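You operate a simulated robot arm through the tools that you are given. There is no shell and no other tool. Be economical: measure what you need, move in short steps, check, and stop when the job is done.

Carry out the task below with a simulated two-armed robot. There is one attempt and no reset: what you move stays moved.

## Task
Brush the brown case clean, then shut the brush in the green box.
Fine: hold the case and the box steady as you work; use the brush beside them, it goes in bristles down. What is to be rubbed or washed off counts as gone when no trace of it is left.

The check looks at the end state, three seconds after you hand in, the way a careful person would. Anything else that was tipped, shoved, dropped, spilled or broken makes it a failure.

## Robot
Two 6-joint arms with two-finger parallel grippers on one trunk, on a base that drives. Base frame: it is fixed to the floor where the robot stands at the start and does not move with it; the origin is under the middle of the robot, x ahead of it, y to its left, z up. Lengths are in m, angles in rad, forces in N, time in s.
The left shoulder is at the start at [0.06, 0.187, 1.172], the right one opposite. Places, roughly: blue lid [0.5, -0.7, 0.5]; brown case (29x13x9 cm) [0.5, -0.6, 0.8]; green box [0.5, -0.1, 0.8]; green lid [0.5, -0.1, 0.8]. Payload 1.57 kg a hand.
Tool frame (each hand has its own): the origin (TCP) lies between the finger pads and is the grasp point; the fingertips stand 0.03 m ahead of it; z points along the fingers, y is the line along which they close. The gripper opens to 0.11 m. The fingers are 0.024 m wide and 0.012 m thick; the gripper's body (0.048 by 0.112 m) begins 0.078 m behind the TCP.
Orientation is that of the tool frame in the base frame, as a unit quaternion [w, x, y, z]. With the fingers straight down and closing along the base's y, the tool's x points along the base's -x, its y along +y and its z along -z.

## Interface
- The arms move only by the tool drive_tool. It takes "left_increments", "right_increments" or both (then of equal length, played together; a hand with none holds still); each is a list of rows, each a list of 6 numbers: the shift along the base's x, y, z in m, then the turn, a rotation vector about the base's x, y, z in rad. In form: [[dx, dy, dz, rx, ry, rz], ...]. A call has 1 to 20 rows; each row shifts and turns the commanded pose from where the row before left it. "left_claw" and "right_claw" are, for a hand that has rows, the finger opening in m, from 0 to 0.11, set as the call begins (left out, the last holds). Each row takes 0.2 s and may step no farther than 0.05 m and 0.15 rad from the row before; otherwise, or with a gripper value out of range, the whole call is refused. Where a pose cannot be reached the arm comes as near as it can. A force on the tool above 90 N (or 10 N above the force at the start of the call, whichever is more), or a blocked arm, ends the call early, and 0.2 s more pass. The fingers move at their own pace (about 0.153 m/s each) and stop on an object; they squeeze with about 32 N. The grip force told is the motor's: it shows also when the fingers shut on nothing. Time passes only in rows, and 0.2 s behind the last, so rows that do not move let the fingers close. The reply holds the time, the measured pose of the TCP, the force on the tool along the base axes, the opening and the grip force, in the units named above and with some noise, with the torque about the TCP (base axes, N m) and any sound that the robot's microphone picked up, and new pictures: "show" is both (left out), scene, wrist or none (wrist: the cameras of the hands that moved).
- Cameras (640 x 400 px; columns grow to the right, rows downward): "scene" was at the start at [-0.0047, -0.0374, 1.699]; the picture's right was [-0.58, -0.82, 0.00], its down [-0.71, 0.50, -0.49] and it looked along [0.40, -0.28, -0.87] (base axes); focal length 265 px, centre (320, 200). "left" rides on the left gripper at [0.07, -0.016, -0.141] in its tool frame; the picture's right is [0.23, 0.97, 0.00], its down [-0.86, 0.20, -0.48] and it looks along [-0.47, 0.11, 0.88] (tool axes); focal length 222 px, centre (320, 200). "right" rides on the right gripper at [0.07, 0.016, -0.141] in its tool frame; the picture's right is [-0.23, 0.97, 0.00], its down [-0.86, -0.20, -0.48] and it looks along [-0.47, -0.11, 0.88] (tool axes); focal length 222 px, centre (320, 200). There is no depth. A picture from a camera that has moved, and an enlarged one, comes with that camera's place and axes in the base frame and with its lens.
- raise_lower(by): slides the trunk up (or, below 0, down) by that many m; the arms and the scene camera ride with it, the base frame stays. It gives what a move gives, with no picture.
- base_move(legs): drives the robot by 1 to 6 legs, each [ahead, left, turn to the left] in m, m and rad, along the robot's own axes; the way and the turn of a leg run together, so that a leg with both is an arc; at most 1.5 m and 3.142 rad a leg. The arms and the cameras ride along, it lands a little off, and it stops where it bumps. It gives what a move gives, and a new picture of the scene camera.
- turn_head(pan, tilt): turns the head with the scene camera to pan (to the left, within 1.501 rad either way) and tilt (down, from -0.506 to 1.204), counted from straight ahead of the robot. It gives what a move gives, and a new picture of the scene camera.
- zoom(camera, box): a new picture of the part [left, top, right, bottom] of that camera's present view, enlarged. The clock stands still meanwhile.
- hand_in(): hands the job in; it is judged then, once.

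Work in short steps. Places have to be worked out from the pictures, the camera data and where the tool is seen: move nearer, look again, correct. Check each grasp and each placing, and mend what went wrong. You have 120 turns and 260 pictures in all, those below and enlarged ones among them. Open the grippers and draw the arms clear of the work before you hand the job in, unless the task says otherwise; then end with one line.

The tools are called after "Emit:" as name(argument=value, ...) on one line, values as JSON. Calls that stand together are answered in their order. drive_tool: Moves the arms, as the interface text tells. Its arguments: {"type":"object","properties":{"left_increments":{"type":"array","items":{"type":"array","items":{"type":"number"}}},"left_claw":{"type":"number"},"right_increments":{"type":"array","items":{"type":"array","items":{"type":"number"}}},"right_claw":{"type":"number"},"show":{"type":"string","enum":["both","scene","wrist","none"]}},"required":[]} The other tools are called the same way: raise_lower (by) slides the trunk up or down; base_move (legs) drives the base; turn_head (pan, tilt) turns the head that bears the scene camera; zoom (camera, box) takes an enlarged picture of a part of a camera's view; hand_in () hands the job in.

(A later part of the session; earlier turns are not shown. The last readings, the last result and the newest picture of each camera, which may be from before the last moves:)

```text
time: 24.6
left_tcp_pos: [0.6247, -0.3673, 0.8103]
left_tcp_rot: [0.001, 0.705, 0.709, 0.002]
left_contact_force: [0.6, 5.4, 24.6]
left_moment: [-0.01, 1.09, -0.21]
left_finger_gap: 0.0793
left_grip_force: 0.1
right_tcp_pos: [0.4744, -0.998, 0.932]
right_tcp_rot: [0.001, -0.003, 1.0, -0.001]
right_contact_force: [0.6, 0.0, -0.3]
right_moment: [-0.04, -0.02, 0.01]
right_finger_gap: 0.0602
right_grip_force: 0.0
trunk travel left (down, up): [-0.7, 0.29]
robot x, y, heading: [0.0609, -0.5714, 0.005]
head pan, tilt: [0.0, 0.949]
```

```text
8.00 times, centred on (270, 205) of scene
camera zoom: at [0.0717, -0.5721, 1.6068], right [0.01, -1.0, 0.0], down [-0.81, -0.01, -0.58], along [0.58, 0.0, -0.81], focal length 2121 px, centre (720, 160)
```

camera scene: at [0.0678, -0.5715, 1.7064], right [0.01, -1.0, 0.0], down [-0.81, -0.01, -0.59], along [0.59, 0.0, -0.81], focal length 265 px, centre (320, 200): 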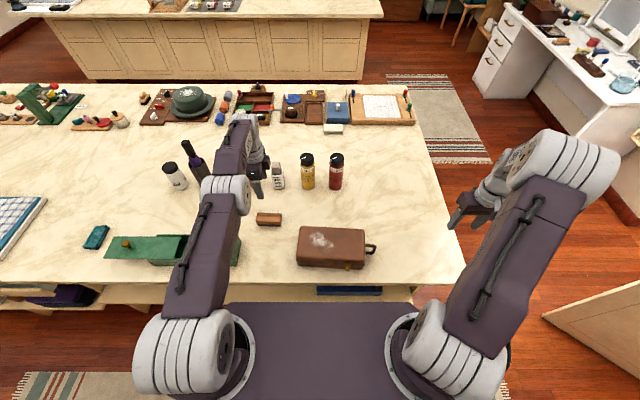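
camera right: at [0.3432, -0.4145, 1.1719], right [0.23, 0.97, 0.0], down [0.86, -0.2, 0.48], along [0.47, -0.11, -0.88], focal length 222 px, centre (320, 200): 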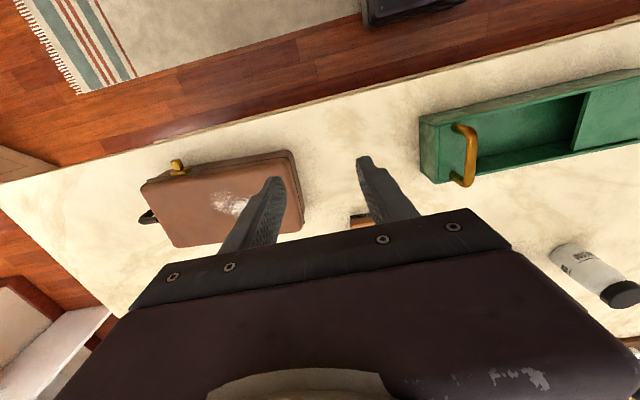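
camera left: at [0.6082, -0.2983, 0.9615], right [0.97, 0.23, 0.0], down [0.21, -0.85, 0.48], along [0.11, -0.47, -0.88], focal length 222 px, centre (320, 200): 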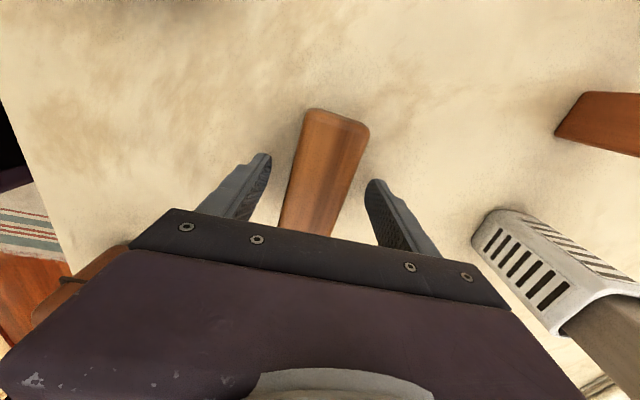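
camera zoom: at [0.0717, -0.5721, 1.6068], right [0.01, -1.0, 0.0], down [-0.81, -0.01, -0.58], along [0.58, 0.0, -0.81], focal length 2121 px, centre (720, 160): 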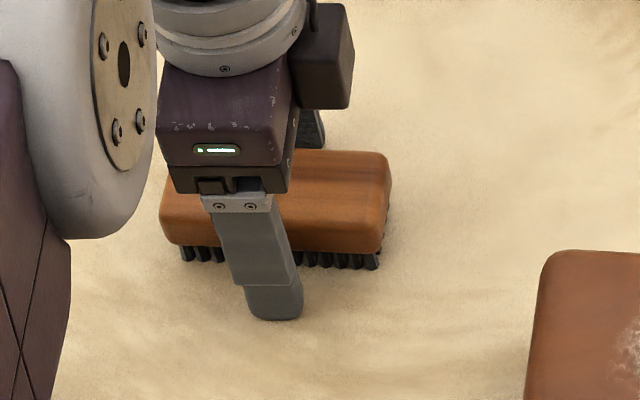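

The fingertips touch the table at z≈0.78, so the table is 0.78 and the case top about 0.87. I raise 0.022 m so the bristles stay free and close on the wood.

Emit:
drive_tool(left_increments=[[0, 0, 0.022, 0, 0, 0], [0, 0, 0, 0, 0, 0]], show="none")

Emit:
drive_tool(left_increments=[[0, 0, 0, 0, 0, 0], [0, 0, 0, 0, 0, 0], [0, 0, 0, 0, 0, 0]], left_claw=0.0, show="wrist")

Emit:
zoom(camera="scene", box=[230, 180, 310, 230])

```text
time: 25.2
left_tcp_pos: [0.6232, -0.3682, 0.8298]
left_tcp_rot: [0.001, 0.704, 0.71, 0.0]
left_contact_force: [0.5, 0.9, 0.5]
left_moment: [0.0, 0.0, 0.05]
left_finger_gap: 0.0799
left_grip_force: 0.1
right_tcp_pos: [0.4762, -0.998, 0.9313]
right_tcp_rot: [0.0, -0.003, 1.0, 0.0]
right_contact_force: [0.0, 0.0, -0.1]
right_moment: [0.0, -0.02, 0.02]
right_finger_gap: 0.0596
right_grip_force: 0.0
trunk travel left (down, up): [-0.7, 0.29]
robot x, y, heading: [0.0633, -0.5695, 0.008]
head pan, tilt: [0.0, 0.949]
```

```text
time: 26.0
left_tcp_pos: [0.6256, -0.367, 0.8303]
left_tcp_rot: [0.0, 0.705, 0.709, 0.0]
left_contact_force: [-0.1, 0.4, 0.2]
left_moment: [-0.03, -0.01, 0.03]
left_finger_gap: 0.0442
left_grip_force: 31.8
right_tcp_pos: [0.4768, -0.9972, 0.9316]
right_tcp_rot: [0.0, -0.004, 1.0, 0.0]
right_contact_force: [0.4, -0.6, -0.2]
right_moment: [0.0, -0.01, -0.01]
right_finger_gap: 0.0599
right_grip_force: 0.0
trunk travel left (down, up): [-0.7, 0.29]
robot x, y, heading: [0.0635, -0.5724, 0.009]
head pan, tilt: [0.0, 0.949]
camera left: at [0.6082, -0.2987, 0.9701], right [0.97, 0.23, 0.0], down [0.21, -0.85, 0.48], along [0.11, -0.47, -0.88], focal length 222 px, centre (320, 200)
```

left: 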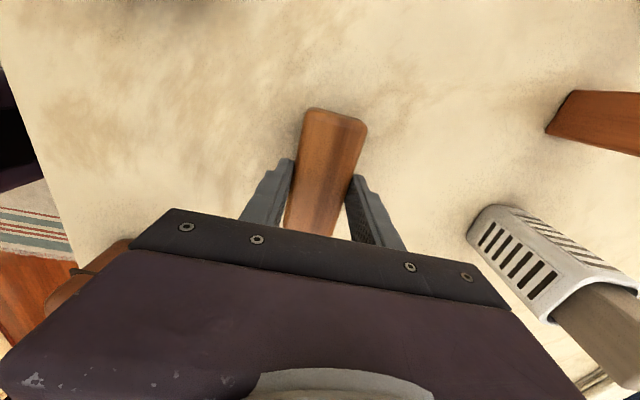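

```text
8.00 times, centred on (270, 205) of scene
camera zoom: at [0.0753, -0.5715, 1.6063], right [0.01, -1.0, 0.0], down [-0.81, -0.01, -0.58], along [0.58, 0.0, -0.81], focal length 2121 px, centre (720, 160)
```

zoom: 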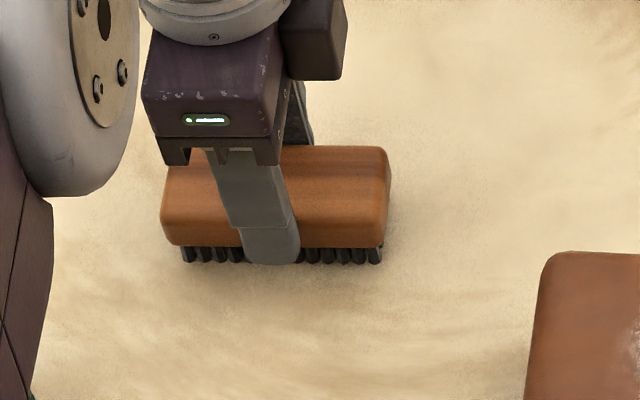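

Brush gripped (gap 0.044) with bristles free. I lift it and bring the right hand toward the case handle for a look.

Emit:
drive_tool(left_increments=[[0, 0, 0.03, 0, 0, 0], [0, 0, 0.04, 0, 0, 0], [0, 0, 0.04, 0, 0, 0], [0, 0, 0.03, 0, 0, 0], [0, 0, 0, 0, 0, 0]], right_increments=[[0, 0.04, 0.02, 0, 0, 0], [0, 0.04, 0, 0, 0, 0], [0, 0.04, 0, 0, 0, 0], [0.005, 0.04, 0, 0, 0, 0], [0.005, 0.03, 0, 0, 0, 0]])

```text
time: 27.2
left_tcp_pos: [0.6265, -0.3681, 0.9677]
left_tcp_rot: [0.001, 0.705, 0.71, 0.0]
left_contact_force: [-0.2, 0.6, 0.1]
left_moment: [0.0, -0.01, -0.02]
left_finger_gap: 0.0441
left_grip_force: 32.2
right_tcp_pos: [0.4879, -0.8065, 0.9514]
right_tcp_rot: [0.0, -0.004, 1.0, 0.0]
right_contact_force: [0.1, 0.9, 0.9]
right_moment: [-0.03, -0.02, 0.03]
right_finger_gap: 0.06
right_grip_force: 0.1
trunk travel left (down, up): [-0.7, 0.29]
robot x, y, heading: [0.0596, -0.573, 0.008]
head pan, tilt: [0.0, 0.949]
camera scene: at [0.0759, -0.5706, 1.6063], right [0.01, -1.0, 0.0], down [-0.81, -0.01, -0.58], along [0.58, 0.0, -0.81], focal length 265 px, centre (320, 200)
camera right: at [0.4179, -0.7902, 1.0922], right [0.22, 0.98, 0.0], down [0.86, -0.19, 0.48], along [0.47, -0.11, -0.88], focal length 222 px, centre (320, 200)
camera left: at [0.6091, -0.2992, 1.1084], right [0.97, 0.23, 0.0], down [0.21, -0.85, 0.48], along [0.11, -0.47, -0.88], focal length 222 px, centre (320, 200)
```

scene: 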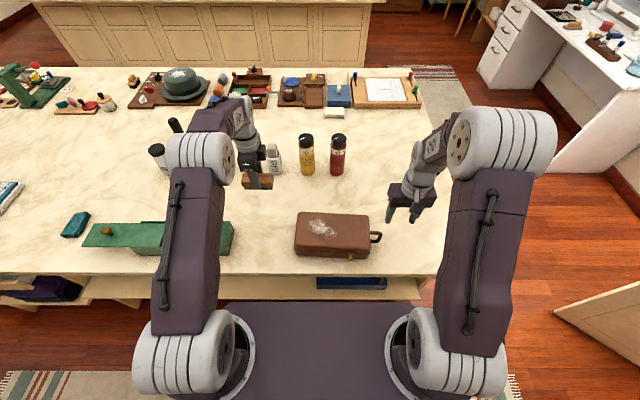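
right: 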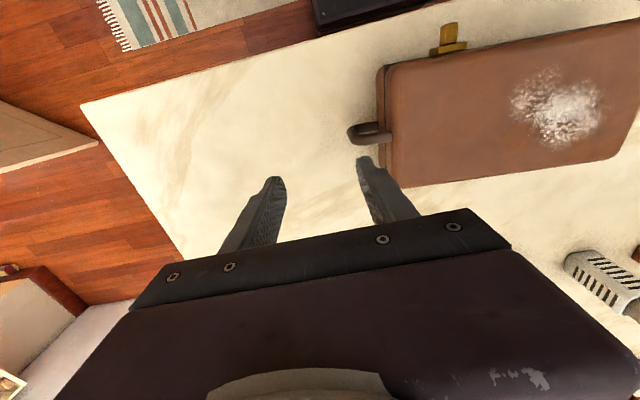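
left: 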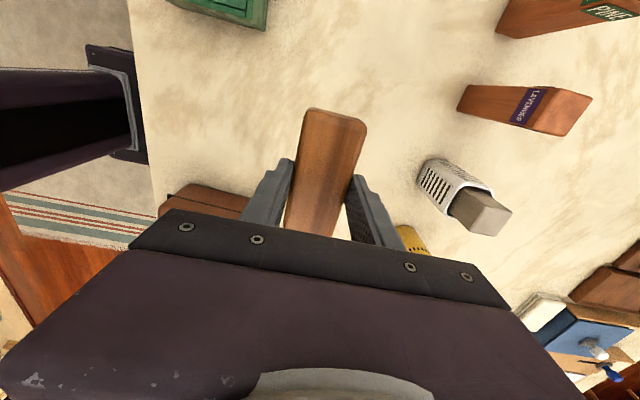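

I zoom on the handle.

Emit:
zoom(camera="right", box=[310, 80, 470, 180])

Emit:
zoom(camera="scene", box=[285, 195, 405, 270])

```text
4.00 times, centred on (390, 130) of right
camera zoom: at [0.4179, -0.7902, 1.0922], right [0.22, 0.98, 0.0], down [0.86, -0.19, 0.48], along [0.47, -0.11, -0.88], focal length 888 px, centre (40, 480)
```

zoom: 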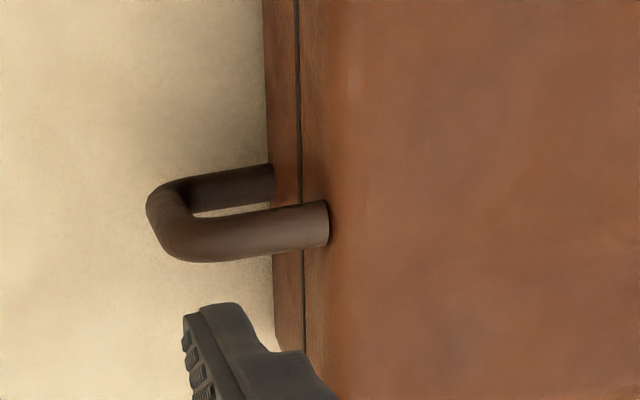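

```text
5.33 times, centred on (345, 232) of scene
camera zoom: at [0.0759, -0.5706, 1.6063], right [0.01, -1.0, 0.0], down [-0.81, -0.01, -0.58], along [0.58, 0.0, -0.81], focal length 1414 px, centre (187, 27)
```

zoom: 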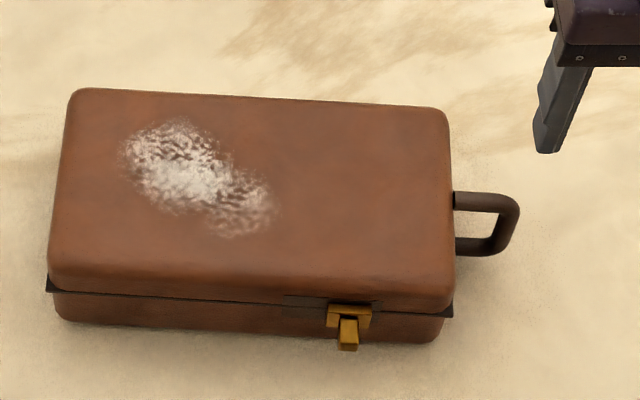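

The handle is a vertical loop at x≈0.484, y from -0.735 to -0.775. I turn the right hand +90° above it so the fingers close along x.

Emit:
drive_tool(right_increments=[[0, 0.004, 0.01, 0, 0, 0.143], [0, 0.004, 0, 0, 0, 0.143], [0, 0.004, 0, 0, 0, 0.143], [0, 0.004, 0, 0, 0, 0.143], [0, 0.004, 0, 0, 0, 0.143], [0, 0.004, 0, 0, 0, 0.143], [0, 0.004, 0, 0, 0, 0.143], [0, 0.004, 0, 0, 0, 0.143], [0, 0.004, 0, 0, 0, 0.143], [-0.001, 0.003, 0, 0, 0, 0.143], [-0.001, 0.002, 0, 0, 0, 0.141], [0, 0, -0.02, 0, 0, 0], [0, 0, 0, 0, 0, 0]])

```text
time: 30.0
left_tcp_pos: [0.6255, -0.3679, 0.9672]
left_tcp_rot: [-0.001, 0.705, 0.709, 0.0]
left_contact_force: [-0.6, -0.4, -1.3]
left_moment: [0.01, 0.02, -0.03]
left_finger_gap: 0.0444
left_grip_force: 31.6
right_tcp_pos: [0.4833, -0.7656, 0.9406]
right_tcp_rot: [0.0, 0.709, -0.705, 0.001]
right_contact_force: [0.1, -0.2, -1.1]
right_moment: [-0.02, 0.05, -0.01]
right_finger_gap: 0.0602
right_grip_force: 0.2
trunk travel left (down, up): [-0.7, 0.29]
robot x, y, heading: [0.061, -0.576, 0.008]
head pan, tilt: [0.0, 0.949]
camera scene: at [0.0748, -0.5713, 1.6063], right [0.01, -1.0, 0.0], down [-0.81, -0.01, -0.58], along [0.58, 0.0, -0.81], focal length 265 px, centre (320, 200)
camera right: at [0.4684, -0.8363, 1.082], right [-0.98, 0.22, 0.0], down [0.19, 0.86, 0.48], along [0.11, 0.47, -0.88], focal length 222 px, centre (320, 200)
```

scene: 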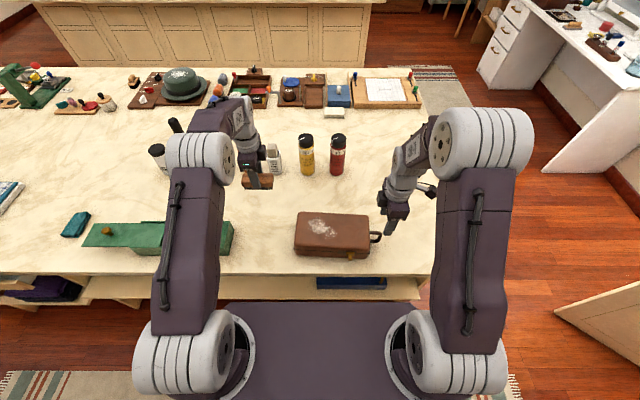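
right: 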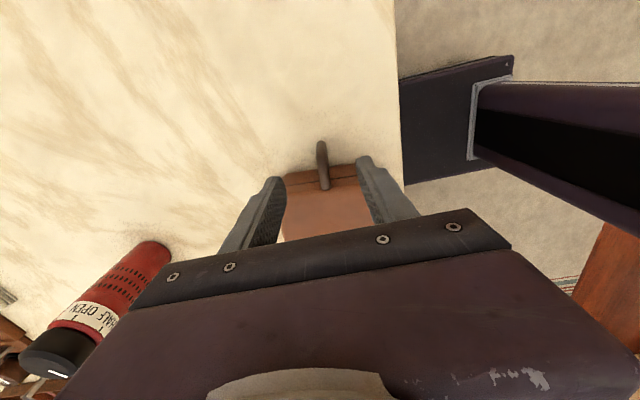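

Handle is centred between the fingers. I lower to about z 0.84 and look.

Emit:
drive_tool(right_increments=[[0.001, 0.002, -0.035, 0, 0, 0], [0.001, 0.001, -0.035, 0, 0, 0], [0, 0, -0.03, 0, 0, 0], [0, 0, 0, 0, 0, 0]], show="wrist")

Emit:
zoom(camera="scene", box=[325, 195, 445, 270])

```text
time: 31.0
left_tcp_pos: [0.6258, -0.3675, 0.9678]
left_tcp_rot: [0.0, 0.705, 0.71, -0.001]
left_contact_force: [1.0, 0.2, -0.5]
left_moment: [-0.01, -0.02, -0.01]
left_finger_gap: 0.0441
left_grip_force: 32.0
right_tcp_pos: [0.4869, -0.7643, 0.8408]
right_tcp_rot: [0.0, 0.709, -0.705, 0.0]
right_contact_force: [-0.3, 0.7, 0.6]
right_moment: [0.01, -0.03, -0.03]
right_finger_gap: 0.06
right_grip_force: 0.1
trunk travel left (down, up): [-0.7, 0.29]
robot x, y, heading: [0.0618, -0.5718, 0.005]
head pan, tilt: [0.0, 0.949]
camera right: at [0.4715, -0.8338, 0.9824], right [-0.98, 0.22, 0.0], down [0.19, 0.86, 0.48], along [0.11, 0.47, -0.88], focal length 222 px, centre (320, 200)
```

right: 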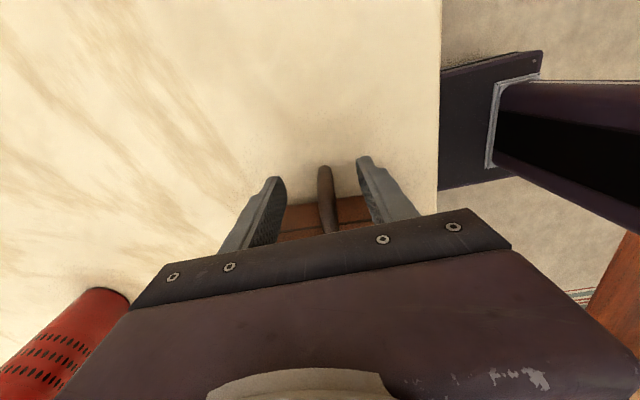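

```text
5.33 times, centred on (385, 232) of scene
camera zoom: at [0.075, -0.5713, 1.6063], right [0.01, -1.0, 0.0], down [-0.81, -0.01, -0.58], along [0.58, 0.0, -0.81], focal length 1414 px, centre (-27, 27)
```

zoom: 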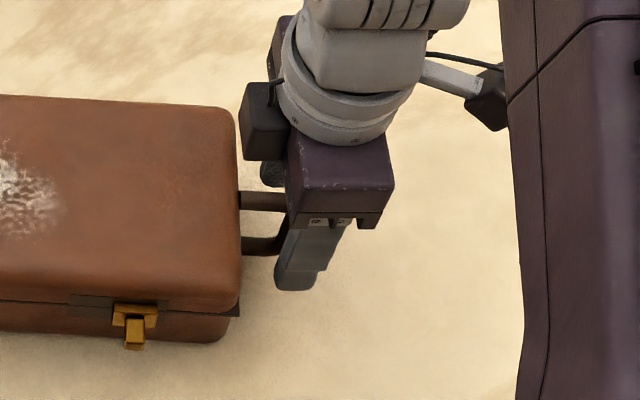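

The handle bar lies between the pads. I close the right fingers.

Emit:
drive_tool(right_increments=[[0, 0.004, 0, 0, 0, 0], [0, 0, 0, 0, 0, 0], [0, 0, 0, 0, 0, 0], [0, 0, 0, 0, 0, 0]], right_claw=0.0, show="wrist")

Emit:
zoom(camera="scene", box=[285, 195, 405, 270])

```text
time: 32.0
left_tcp_pos: [0.6257, -0.3685, 0.9692]
left_tcp_rot: [0.001, 0.705, 0.709, 0.0]
left_contact_force: [0.3, 0.9, -0.9]
left_moment: [-0.01, 0.02, -0.03]
left_finger_gap: 0.0442
left_grip_force: 32.1
right_tcp_pos: [0.4869, -0.7619, 0.8407]
right_tcp_rot: [0.0, 0.709, -0.705, 0.0]
right_contact_force: [1.6, 1.4, 3.5]
right_moment: [0.1, 0.33, -0.31]
right_finger_gap: 0.0121
right_grip_force: 29.6
trunk travel left (down, up): [-0.7, 0.29]
robot x, y, heading: [0.0625, -0.5735, 0.004]
head pan, tilt: [0.0, 0.949]
camera right: at [0.4715, -0.8293, 0.9826], right [-0.98, 0.22, 0.0], down [0.19, 0.86, 0.48], along [0.11, 0.47, -0.88], focal length 222 px, centre (320, 200)
```

right: 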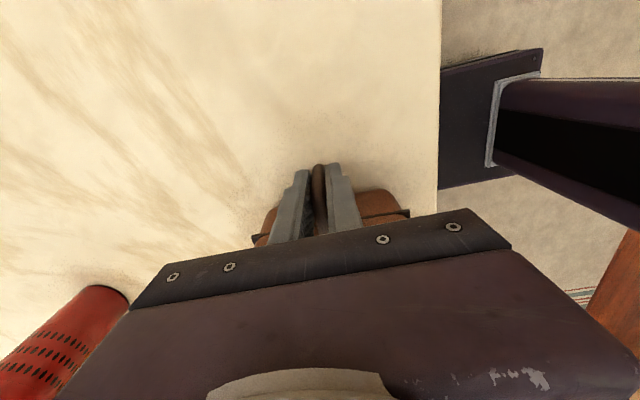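

```text
5.33 times, centred on (345, 232) of scene
camera zoom: at [0.0754, -0.571, 1.6063], right [0.01, -1.0, 0.0], down [-0.81, -0.01, -0.58], along [0.58, 0.0, -0.81], focal length 1414 px, centre (187, 27)
```

zoom: 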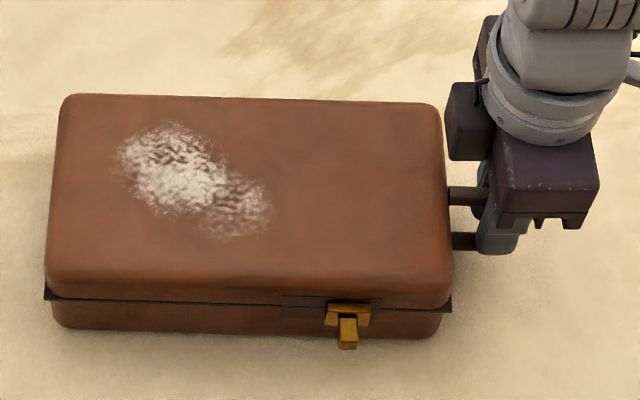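

The case is held by its handle. The powder is at x 0.45–0.535, y -0.525 to -0.625. I carry the brush above it, bristle bottom ~5 cm above the case.

Emit:
drive_tool(left_increments=[[-0.022, -0.034, 0, 0, 0, 0], [-0.022, -0.034, 0, 0, 0, 0], [-0.022, -0.034, 0, 0, 0, 0], [-0.022, -0.034, 0, 0, 0, 0], [-0.022, -0.034, 0, 0, 0, 0], [-0.024, -0.035, 0, 0, 0, 0], [0, 0, -0.02, 0, 0, 0], [0, 0, 0, 0, 0, 0]], show="wrist")

Emit:
zoom(camera="scene", box=[270, 180, 400, 270])

```text
time: 33.8
left_tcp_pos: [0.4906, -0.5736, 0.9469]
left_tcp_rot: [0.001, 0.705, 0.71, 0.0]
left_contact_force: [0.6, -0.5, -1.0]
left_moment: [0.02, 0.0, -0.01]
left_finger_gap: 0.0442
left_grip_force: 32.2
right_tcp_pos: [0.487, -0.7595, 0.841]
right_tcp_rot: [0.0, 0.709, -0.705, 0.0]
right_contact_force: [1.4, 1.5, 0.2]
right_moment: [-0.44, 0.1, -0.07]
right_finger_gap: 0.0121
right_grip_force: 29.0
trunk travel left (down, up): [-0.7, 0.29]
robot x, y, heading: [0.0627, -0.5741, 0.008]
head pan, tilt: [0.0, 0.949]
camera left: at [0.4738, -0.5038, 1.0874], right [0.97, 0.23, 0.0], down [0.21, -0.85, 0.48], along [0.11, -0.47, -0.88], focal length 222 px, centre (320, 200)
```

left: 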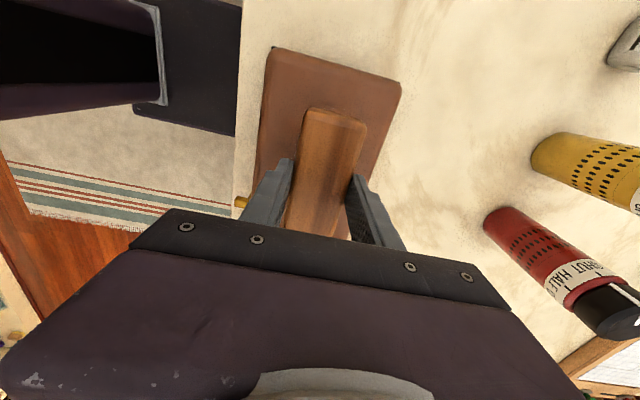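

```text
4.44 times, centred on (335, 225) of scene
camera zoom: at [0.0752, -0.5714, 1.6063], right [0.01, -1.0, 0.0], down [-0.81, -0.01, -0.58], along [0.58, 0.0, -0.81], focal length 1178 px, centre (253, 89)
```

zoom: 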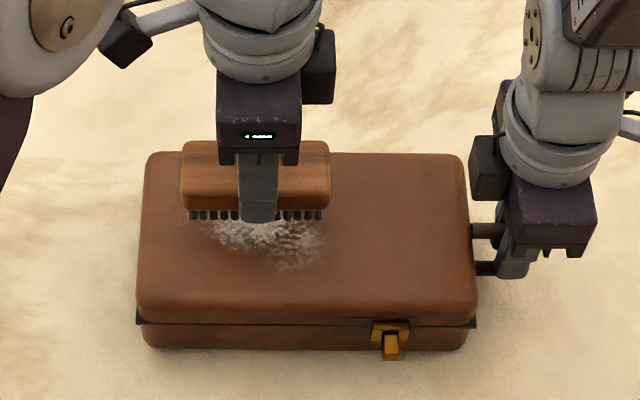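

I lower gently in small steps to find contact with the case top.

Emit:
drive_tool(left_increments=[[0, 0, -0.012, 0, 0, 0], [0, 0, -0.01, 0, 0, 0], [0, 0, -0.003, 0, 0, 0], [0, 0, 0, 0, 0, 0]], show="none")

Emit:
zoom(camera="scene", box=[270, 180, 400, 270])

```text
time: 34.8
left_tcp_pos: [0.4917, -0.5713, 0.9233]
left_tcp_rot: [0.0, 0.705, 0.709, 0.0]
left_contact_force: [0.0, 0.3, -1.1]
left_moment: [0.01, 0.01, -0.01]
left_finger_gap: 0.0443
left_grip_force: 31.9
right_tcp_pos: [0.4878, -0.7604, 0.841]
right_tcp_rot: [0.0, 0.709, -0.705, 0.0]
right_contact_force: [0.0, 0.3, 0.7]
right_moment: [0.02, 0.15, -0.19]
right_finger_gap: 0.0116
right_grip_force: 28.6
trunk travel left (down, up): [-0.7, 0.29]
robot x, y, heading: [0.0607, -0.5719, 0.005]
head pan, tilt: [0.0, 0.949]
```

```text
4.44 times, centred on (335, 225) of scene
camera zoom: at [0.0755, -0.5714, 1.6063], right [0.01, -1.0, 0.0], down [-0.81, -0.01, -0.58], along [0.58, 0.0, -0.81], focal length 1178 px, centre (253, 89)
```

zoom: 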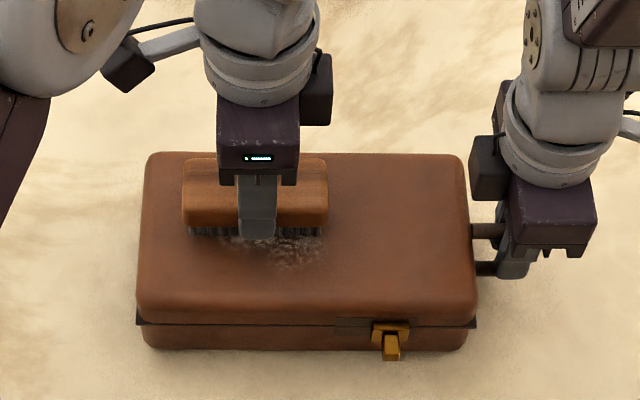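

Emit:
drive_tool(left_increments=[[0, 0, -0.002, 0, 0, 0], [0, 0, -0.002, 0, 0, 0], [0, 0, 0, 0, 0, 0]], show="none")

```text
time: 35.6
left_tcp_pos: [0.4909, -0.5703, 0.9189]
left_tcp_rot: [0.0, 0.705, 0.71, 0.0]
left_contact_force: [-0.1, 0.0, -1.2]
left_moment: [0.03, 0.01, 0.03]
left_finger_gap: 0.0443
left_grip_force: 31.6
right_tcp_pos: [0.4878, -0.7595, 0.8412]
right_tcp_rot: [0.0, 0.71, -0.705, 0.0]
right_contact_force: [0.8, 1.3, 0.8]
right_moment: [0.01, 0.14, -0.12]
right_finger_gap: 0.0119
right_grip_force: 29.2
trunk travel left (down, up): [-0.7, 0.29]
robot x, y, heading: [0.0622, -0.575, 0.005]
head pan, tilt: [0.0, 0.949]
```

No contact yet; I continue down in 2 mm steps.

Emit:
drive_tool(left_increments=[[0, 0, -0.002, 0, 0, 0], [0, 0, -0.002, 0, 0, 0], [0, 0, 0, 0, 0, 0]], show="none")

```text
time: 36.4
left_tcp_pos: [0.4909, -0.572, 0.9149]
left_tcp_rot: [0.0, 0.705, 0.709, 0.001]
left_contact_force: [0.1, -1.2, 1.9]
left_moment: [-0.04, 0.02, -0.01]
left_finger_gap: 0.0436
left_grip_force: 32.1
right_tcp_pos: [0.4873, -0.759, 0.8413]
right_tcp_rot: [0.0, 0.71, -0.704, 0.0]
right_contact_force: [0.7, 0.9, -0.5]
right_moment: [-0.09, 0.21, -0.22]
right_finger_gap: 0.0119
right_grip_force: 29.2
trunk travel left (down, up): [-0.7, 0.29]
robot x, y, heading: [0.0574, -0.5737, 0.008]
head pan, tilt: [0.0, 0.949]
```

Light contact begins at TCP 0.915. I press 1 mm more and stroke along x over the patch.

Emit:
drive_tool(left_increments=[[0, 0, -0.001, 0, 0, 0], [-0.015, 0, 0, 0, 0, 0], [-0.02, 0, 0, 0, 0, 0], [0.02, 0, 0, 0, 0, 0], [0.02, 0, 0, 0, 0, 0], [0.02, 0, 0, 0, 0, 0], [0.01, 0, 0, 0, 0, 0], [-0.02, 0, 0, 0, 0, 0], [-0.02, 0, 0, 0, 0, 0], [-0.02, 0, 0, 0, 0, 0], [-0.01, 0, 0, 0, 0, 0], [0.02, 0, 0, 0, 0, 0], [0.015, 0, 0, 0, 0, 0]], show="none")

Emit:
zoom(camera="scene", box=[270, 180, 400, 270])

```text
time: 39.2
left_tcp_pos: [0.4886, -0.5705, 0.9139]
left_tcp_rot: [-0.001, 0.704, 0.71, 0.0]
left_contact_force: [-9.1, -0.3, 16.9]
left_moment: [-0.32, 0.38, -0.18]
left_finger_gap: 0.0443
left_grip_force: 31.9
right_tcp_pos: [0.4868, -0.7593, 0.8416]
right_tcp_rot: [-0.002, 0.71, -0.705, 0.001]
right_contact_force: [6.3, -0.5, -6.8]
right_moment: [-0.77, 0.64, -0.3]
right_finger_gap: 0.012
right_grip_force: 29.6
trunk travel left (down, up): [-0.7, 0.29]
robot x, y, heading: [0.0601, -0.5731, 0.008]
head pan, tilt: [0.0, 0.949]
```

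```text
4.44 times, centred on (335, 225) of scene
camera zoom: at [0.0732, -0.5721, 1.6064], right [0.01, -1.0, 0.0], down [-0.81, -0.01, -0.58], along [0.58, 0.0, -0.81], focal length 1178 px, centre (253, 89)
```

zoom: 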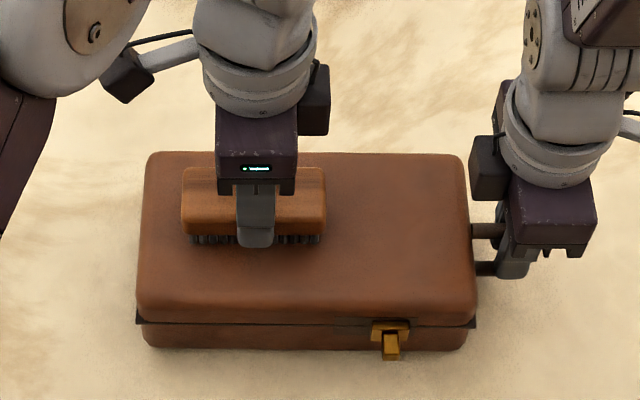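

The visible part is clean already. I repeat the strokes with y offsets of +0.02 and -0.025 to cover the edges.

Emit:
drive_tool(left_increments=[[0, 0.018, 0, 0, 0, 0], [-0.02, 0, 0, 0, 0, 0], [-0.015, 0, 0, 0, 0, 0], [0.02, 0, 0, 0, 0, 0], [0.02, 0, 0, 0, 0, 0], [0.02, 0, 0, 0, 0, 0], [0.015, 0, 0, 0, 0, 0], [0, -0.02, 0, 0, 0, 0], [0, -0.023, 0, 0, 0, 0], [-0.02, 0, 0, 0, 0, 0], [-0.02, 0, 0, 0, 0, 0], [-0.02, 0, 0, 0, 0, 0], [-0.015, 0, 0, 0, 0, 0], [0.02, 0, 0, 0, 0, 0], [0.015, 0.0, 0, 0, 0, 0], [0, 0.012, 0.01, 0, 0, 0], [0, 0.013, 0.04, 0, 0, 0], [0.03, 0.03, 0.02, 0, 0, 0], [0.03, 0.03, 0.02, 0, 0, 0], [0.03, 0.03, 0, 0, 0, 0]], show="wrist")

Emit:
zoom(camera="scene", box=[270, 180, 400, 270])

```text
time: 43.4
left_tcp_pos: [0.5815, -0.4798, 1.0035]
left_tcp_rot: [0.0, 0.705, 0.71, 0.0]
left_contact_force: [0.3, 0.3, -1.2]
left_moment: [0.02, 0.02, 0.0]
left_finger_gap: 0.0442
left_grip_force: 32.1
right_tcp_pos: [0.4869, -0.7597, 0.8407]
right_tcp_rot: [0.0, 0.709, -0.705, 0.0]
right_contact_force: [1.4, 0.8, 0.5]
right_moment: [-0.43, 0.18, -0.06]
right_finger_gap: 0.0119
right_grip_force: 28.9
trunk travel left (down, up): [-0.7, 0.29]
robot x, y, heading: [0.0592, -0.5705, 0.004]
head pan, tilt: [0.0, 0.949]
camera left: at [0.5649, -0.4106, 1.144], right [0.97, 0.23, 0.0], down [0.21, -0.85, 0.48], along [0.11, -0.47, -0.88], focal length 222 px, centre (320, 200)
```

left: 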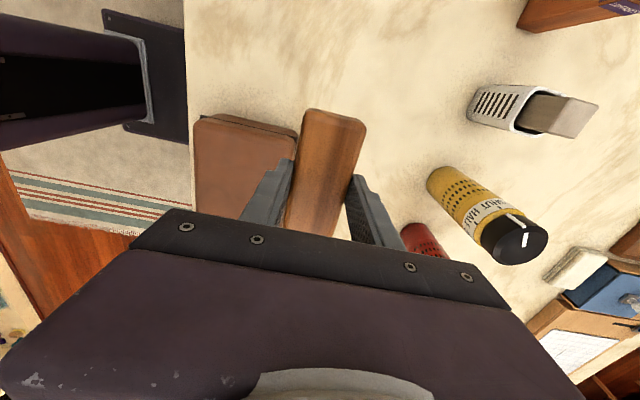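

```text
4.44 times, centred on (335, 225) of scene
camera zoom: at [0.0764, -0.5707, 1.6064], right [0.01, -1.0, 0.0], down [-0.81, -0.01, -0.58], along [0.58, 0.0, -0.81], focal length 1178 px, centre (253, 89)
```

zoom: 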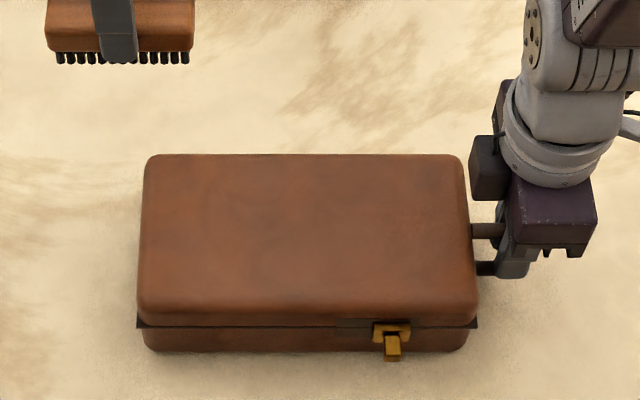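

It looks clean; I zoom tighter to check for faint traces.

Emit:
zoom(camera="scene", box=[293, 208, 349, 243])

Emit:
zoom(camera="left", box=[180, 100, 310, 210])

```text
11.43 times, centred on (321, 226) of scene
camera zoom: at [0.0764, -0.5707, 1.6064], right [0.01, -1.0, 0.0], down [-0.81, -0.01, -0.58], along [0.58, 0.0, -0.81], focal length 3030 px, centre (309, -91)
```

zoom: 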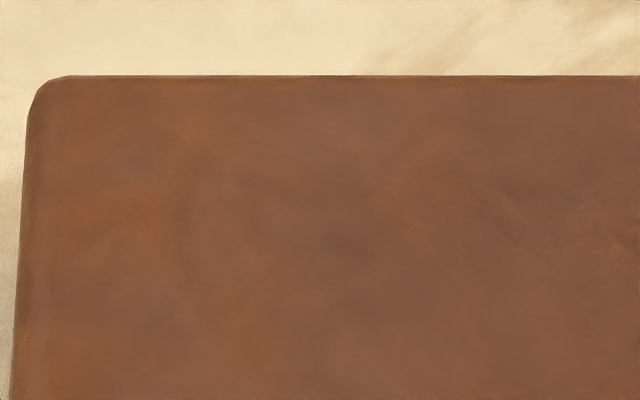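

```text
3.64 times, centred on (245, 155) of left
camera zoom: at [0.5649, -0.4106, 1.144], right [0.97, 0.23, 0.0], down [0.21, -0.85, 0.48], along [0.11, -0.47, -0.88], focal length 808 px, centre (593, 364)
```

zoom: 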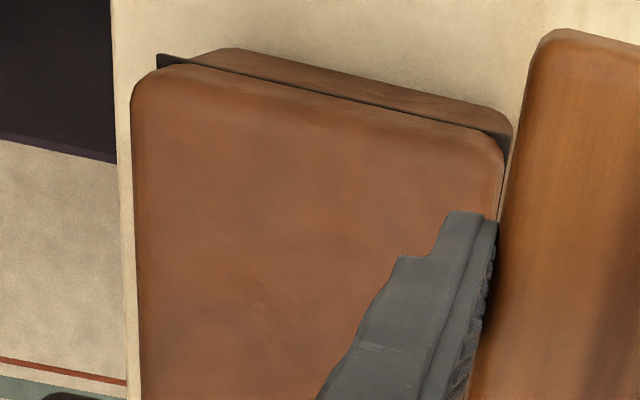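

The case is clean. I release its handle and raise both hands, pulling the brush back toward x≈0.46.

Emit:
drive_tool(right_increments=[[0, 0, 0, 0, 0, 0], [0, 0, 0, 0, 0, 0], [0, 0, 0.03, 0, 0, 0], [0, 0, 0.04, 0, 0, 0], [0, 0, 0.04, 0, 0, 0], [0, 0, 0.04, 0, 0, 0], [0, 0, 0.02, 0, 0, 0]], left_increments=[[0, 0, 0, 0, 0, 0], [0, 0, 0.02, 0, 0, 0], [-0.03, 0.01, 0, 0, 0, 0], [-0.03, 0.02, 0, 0, 0, 0], [-0.03, 0.02, 0, 0, 0, 0], [-0.03, 0.02, 0, 0, 0, 0], [0, 0, 0, 0, 0, 0]], right_claw=0.06, show="scene")

```text
time: 45.0
left_tcp_pos: [0.4625, -0.413, 1.0253]
left_tcp_rot: [0.0, 0.704, 0.71, 0.0]
left_contact_force: [0.8, -0.6, -1.4]
left_moment: [0.0, 0.01, 0.01]
left_finger_gap: 0.044
left_grip_force: 31.7
right_tcp_pos: [0.486, -0.7593, 1.0118]
right_tcp_rot: [0.0, 0.71, -0.704, -0.001]
right_contact_force: [-0.3, 0.0, 0.3]
right_moment: [0.0, 0.04, -0.01]
right_finger_gap: 0.0603
right_grip_force: 0.0
trunk travel left (down, up): [-0.7, 0.29]
robot x, y, heading: [0.061, -0.5754, 0.012]
head pan, tilt: [0.0, 0.949]
camera scene: at [0.076, -0.5717, 1.6063], right [0.01, -1.0, 0.0], down [-0.81, -0.01, -0.58], along [0.58, 0.0, -0.81], focal length 265 px, centre (320, 200)
```

scene: 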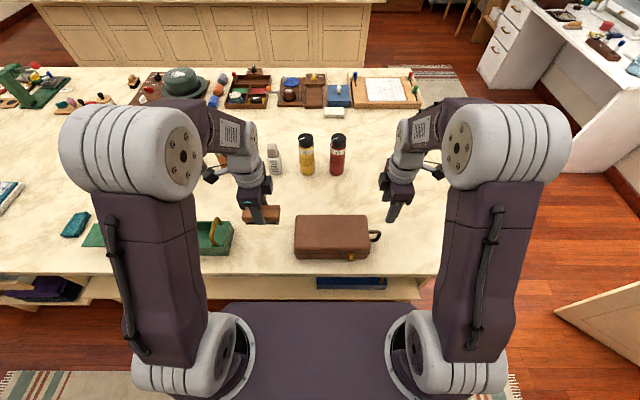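

I drive left 0.5 m back to the box.

Emit:
base_move(legs=[[0, 0.5, -0.01]])

Emit:
drive_tool(left_increments=[[0, 0, 0, 0, 0, 0]], show="wrist")

```text
time: 48.0
left_tcp_pos: [0.4623, 0.0888, 1.0244]
left_tcp_rot: [0.0, 0.709, 0.705, 0.001]
left_contact_force: [-0.2, 0.4, -0.7]
left_moment: [0.01, -0.01, 0.02]
left_finger_gap: 0.0442
left_grip_force: 32.0
right_tcp_pos: [0.4825, -0.2585, 1.0116]
right_tcp_rot: [-0.001, -0.705, 0.709, 0.001]
right_contact_force: [-0.1, -0.1, 0.9]
right_moment: [0.01, 0.01, 0.01]
right_finger_gap: 0.06
right_grip_force: 0.0
trunk travel left (down, up): [-0.7, 0.29]
robot x, y, heading: [0.0606, -0.0673, -0.007]
head pan, tilt: [0.0, 0.949]
camera scene: at [0.0749, -0.0649, 1.6063], right [-0.01, -1.0, 0.0], down [-0.81, 0.01, -0.58], along [0.58, 0.0, -0.81], focal length 265 px, centre (320, 200)
```

scene: 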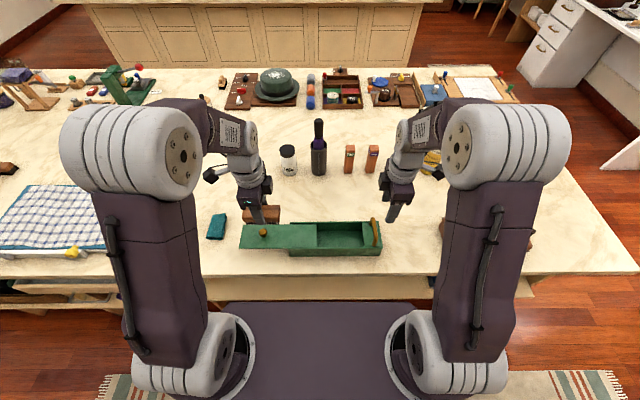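

```text
time: 48.4
left_tcp_pos: [0.4627, 0.089, 1.0247]
left_tcp_rot: [0.0, 0.709, 0.705, 0.0]
left_contact_force: [-0.2, -0.6, -0.5]
left_moment: [0.04, -0.02, 0.0]
left_finger_gap: 0.0443
left_grip_force: 32.1
right_tcp_pos: [0.4814, -0.2574, 1.0118]
right_tcp_rot: [0.0, -0.705, 0.71, 0.0]
right_contact_force: [0.1, 0.0, -0.5]
right_moment: [-0.02, 0.02, 0.01]
right_finger_gap: 0.0601
right_grip_force: 0.1
trunk travel left (down, up): [-0.7, 0.29]
robot x, y, heading: [0.061, -0.0702, -0.005]
head pan, tilt: [0.0, 0.949]
camera left: at [0.4471, 0.1577, 1.1652], right [0.98, 0.22, 0.0], down [0.19, -0.86, 0.48], along [0.11, -0.47, -0.88], focal length 222 px, centre (320, 200)
```

left: 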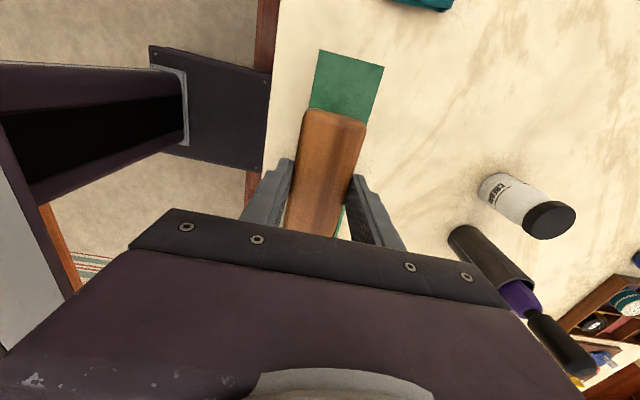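

Emit:
zoom(camera="scene", box=[230, 200, 398, 270])

```text
3.81 times, centred on (314, 235) of scene
camera zoom: at [0.0749, -0.0653, 1.6063], right [-0.01, -1.0, 0.0], down [-0.81, 0.01, -0.58], along [0.58, 0.0, -0.81], focal length 1010 px, centre (343, 67)
```

zoom: 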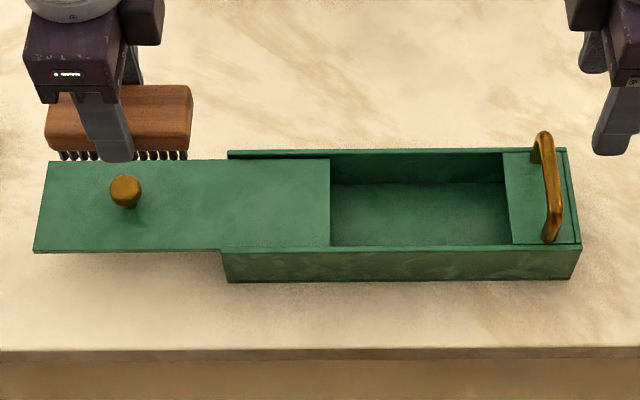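

Opening: x≈0.443–0.527, y≈-0.053 to -0.2045 (centre 0.484, -0.129). I move the right hand out to the side, unturning it, and bring the brush over the opening.

Emit:
drive_tool(left_increments=[[0.002, -0.02, 0, 0, 0, 0], [0.002, -0.02, 0, 0, 0, 0], [0.002, -0.02, 0, 0, 0, 0], [0.002, -0.02, 0, 0, 0, 0], [0.002, -0.02, 0, 0, 0, 0], [0.002, -0.02, 0, 0, 0, 0], [0.002, -0.02, 0, 0, 0, 0], [0.002, -0.02, 0, 0, 0, 0], [0.002, -0.02, 0, 0, 0, 0], [0.002, -0.02, 0, 0, 0, 0], [0.001, -0.018, 0, 0, 0, 0.01], [0, 0, -0.03, 0, 0, 0]], right_increments=[[0, -0.04, 0, 0, 0, -0.143], [0, -0.04, 0, 0, 0, -0.143], [0, -0.04, 0, 0, 0, -0.143], [0, 0, 0, 0, 0, -0.143], [0, 0, 0, 0, 0, -0.143], [0, 0, 0, 0, 0, -0.143], [0, 0, 0, 0, 0, -0.143], [0, 0, 0, 0, 0, -0.143], [0, 0, 0, 0, 0, -0.143], [0, 0, 0, 0, 0, -0.143], [0, 0, 0, 0, 0, -0.131], [0, 0, 0, 0, 0, 0]], show="wrist")

Emit:
zoom(camera="scene", box=[270, 180, 410, 270])

```text
time: 51.0
left_tcp_pos: [0.4861, -0.1277, 0.9951]
left_tcp_rot: [0.0, 0.705, 0.709, 0.0]
left_contact_force: [0.7, 0.4, -1.5]
left_moment: [0.01, -0.01, -0.02]
left_finger_gap: 0.044
left_grip_force: 31.8
right_tcp_pos: [0.4831, -0.3766, 1.0118]
right_tcp_rot: [-0.001, -0.001, 1.0, 0.0]
right_contact_force: [0.2, -0.1, 0.0]
right_moment: [0.02, 0.03, 0.02]
right_finger_gap: 0.0599
right_grip_force: 0.1
trunk travel left (down, up): [-0.7, 0.29]
robot x, y, heading: [0.0617, -0.0677, -0.003]
head pan, tilt: [0.0, 0.949]
camera right: at [0.4134, -0.3603, 1.1524], right [0.23, 0.97, 0.0], down [0.86, -0.2, 0.48], along [0.47, -0.11, -0.88], focal length 222 px, centre (320, 200)
camera left: at [0.4691, -0.06, 1.1348], right [0.97, 0.23, 0.0], down [0.2, -0.85, 0.48], along [0.11, -0.47, -0.88], focal length 222 px, centre (320, 200)
```

right: 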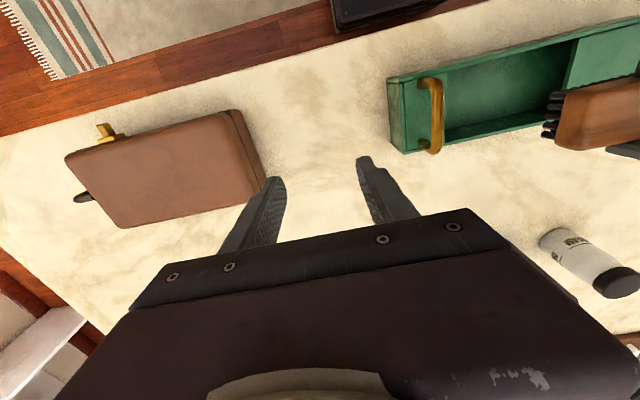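
left: 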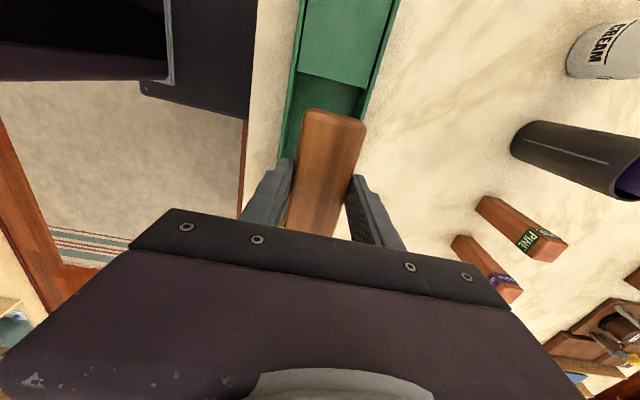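

```text
4.44 times, centred on (340, 225) of scene
camera zoom: at [0.0758, -0.0644, 1.6063], right [-0.01, -1.0, 0.0], down [-0.81, 0.0, -0.58], along [0.58, 0.0, -0.81], focal length 1178 px, centre (231, 89)
```

zoom: 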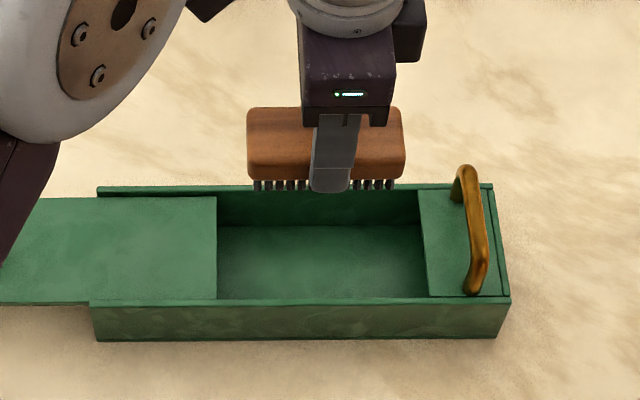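

Well aligned in y. I lower to just above the rim (bristle bottom ~0.86) and check alignment in x.

Emit:
drive_tool(left_increments=[[-0.001, 0, -0.03, 0, 0, 0], [-0.001, 0, -0.03, 0, 0, 0], [0, 0, -0.025, 0, 0, 0], [0, 0, 0, 0, 0, 0]], show="wrist")

Emit:
zoom(camera="scene", box=[290, 190, 400, 270])

```text
time: 52.0
left_tcp_pos: [0.4822, -0.1298, 0.9098]
left_tcp_rot: [0.0, 0.706, 0.708, 0.0]
left_contact_force: [0.6, 0.4, -0.2]
left_moment: [-0.02, -0.01, 0.0]
left_finger_gap: 0.0439
left_grip_force: 32.0
right_tcp_pos: [0.4827, -0.3765, 1.0115]
right_tcp_rot: [0.0, -0.002, 1.0, 0.0]
right_contact_force: [-0.6, 0.4, -0.1]
right_moment: [0.0, 0.01, 0.0]
right_finger_gap: 0.0602
right_grip_force: 0.1
trunk travel left (down, up): [-0.7, 0.29]
robot x, y, heading: [0.0584, -0.0641, -0.01]
head pan, tilt: [0.0, 0.949]
camera left: at [0.4649, -0.0601, 1.0505], right [0.97, 0.23, 0.0], down [0.2, -0.85, 0.48], along [0.11, -0.47, -0.88], focal length 222 px, centre (320, 200)
```

left: 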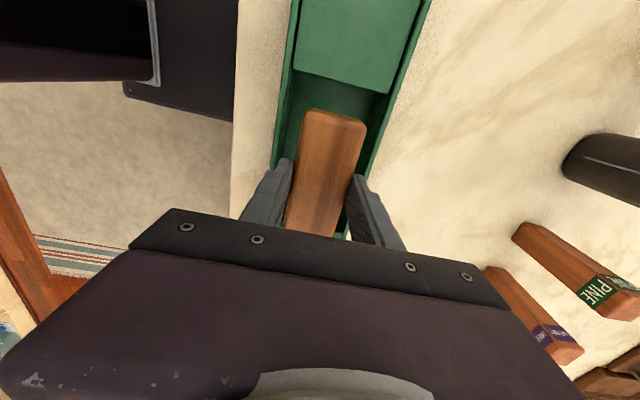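

```text
5.00 times, centred on (345, 230) of scene
camera zoom: at [0.0748, -0.0645, 1.6063], right [-0.01, -1.0, 0.0], down [-0.81, 0.0, -0.58], along [0.58, 0.0, -0.81], focal length 1326 px, centre (195, 50)
```

zoom: 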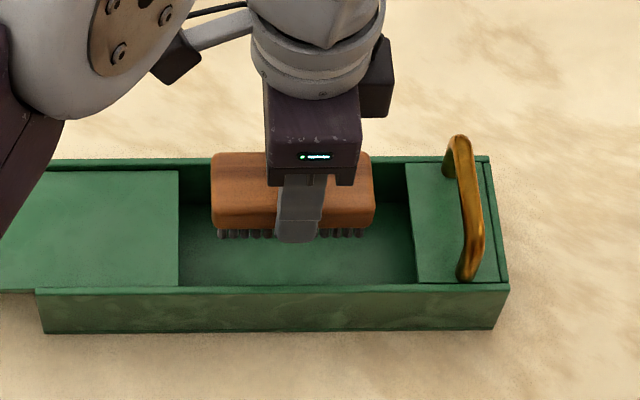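

Centred in both directions. I lower into the box to just above its floor.

Emit:
drive_tool(left_increments=[[0, 0, -0.02, 0, 0, 0], [0, 0, -0.02, 0, 0, 0], [0, 0, -0.015, 0, 0, 0], [0, 0, -0.01, 0, 0, 0], [0, 0, 0, 0, 0, 0]], show="wrist")

Emit:
zoom(camera="scene", box=[290, 190, 400, 270])

```text
time: 53.2
left_tcp_pos: [0.4826, -0.1282, 0.8436]
left_tcp_rot: [0.001, 0.706, 0.708, -0.001]
left_contact_force: [-0.3, 0.0, -1.1]
left_moment: [-0.03, -0.01, 0.01]
left_finger_gap: 0.0442
left_grip_force: 31.9
right_tcp_pos: [0.4831, -0.3762, 1.0105]
right_tcp_rot: [0.0, -0.001, 1.0, 0.0]
right_contact_force: [-0.3, 0.5, -0.6]
right_moment: [0.0, 0.01, 0.02]
right_finger_gap: 0.0598
right_grip_force: 0.0
trunk travel left (down, up): [-0.7, 0.29]
robot x, y, heading: [0.0571, -0.0644, -0.006]
head pan, tilt: [0.0, 0.949]
camera left: at [0.4655, -0.0603, 0.9854], right [0.97, 0.23, 0.0], down [0.2, -0.85, 0.48], along [0.11, -0.47, -0.88], focal length 222 px, centre (320, 200)
```

left: 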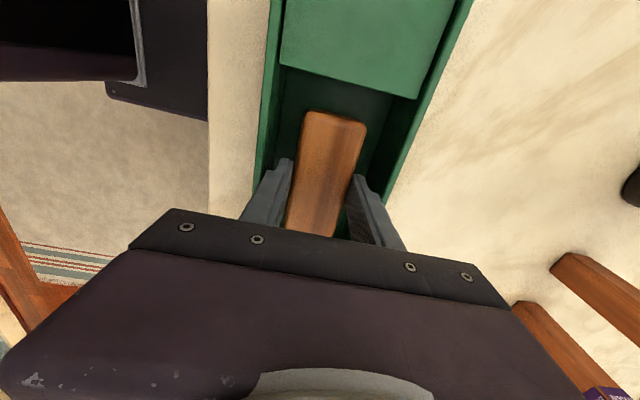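

```text
5.00 times, centred on (345, 230) of scene
camera zoom: at [0.0747, -0.0645, 1.6063], right [-0.01, -1.0, 0.0], down [-0.81, 0.0, -0.58], along [0.58, 0.0, -0.81], focal length 1326 px, centre (195, 50)
```

zoom: 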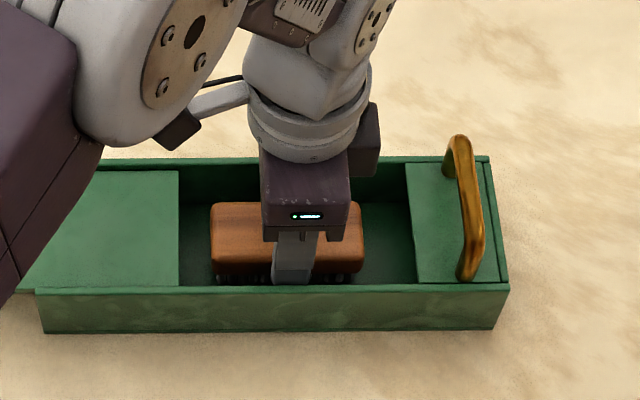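

Now down in small steps to floor contact.

Emit:
drive_tool(left_increments=[[0, 0, -0.003, 0, 0, 0], [0, 0, -0.002, 0, 0, 0], [0, 0, 0, 0, 0, 0]], show="none")

```text
time: 54.0
left_tcp_pos: [0.4823, -0.1276, 0.8406]
left_tcp_rot: [0.001, 0.705, 0.709, 0.001]
left_contact_force: [0.0, 0.1, -1.2]
left_moment: [0.0, 0.0, 0.0]
left_finger_gap: 0.0442
left_grip_force: 31.7
right_tcp_pos: [0.4831, -0.3761, 1.0118]
right_tcp_rot: [0.0, -0.002, 1.0, -0.001]
right_contact_force: [-0.3, -0.2, 0.4]
right_moment: [0.0, -0.02, -0.02]
right_finger_gap: 0.0601
right_grip_force: 0.0
trunk travel left (down, up): [-0.7, 0.29]
robot x, y, heading: [0.0601, -0.0634, -0.0]
head pan, tilt: [0.0, 0.949]
```

Emit:
drive_tool(left_increments=[[0, 0, -0.002, 0, 0, 0], [0, 0, -0.002, 0, 0, 0], [0, 0, 0, 0, 0, 0]], show="none")

```text
time: 54.8
left_tcp_pos: [0.4812, -0.1282, 0.8372]
left_tcp_rot: [0.0, 0.706, 0.708, 0.0]
left_contact_force: [-0.1, 0.0, -0.4]
left_moment: [-0.03, 0.0, 0.03]
left_finger_gap: 0.0442
left_grip_force: 32.3
right_tcp_pos: [0.4812, -0.3763, 1.0117]
right_tcp_rot: [0.0, -0.001, 1.0, -0.001]
right_contact_force: [-0.3, 0.2, -0.2]
right_moment: [-0.02, -0.02, 0.0]
right_finger_gap: 0.0601
right_grip_force: 0.0
trunk travel left (down, up): [-0.7, 0.29]
robot x, y, heading: [0.059, -0.062, -0.001]
head pan, tilt: [0.0, 0.949]
```

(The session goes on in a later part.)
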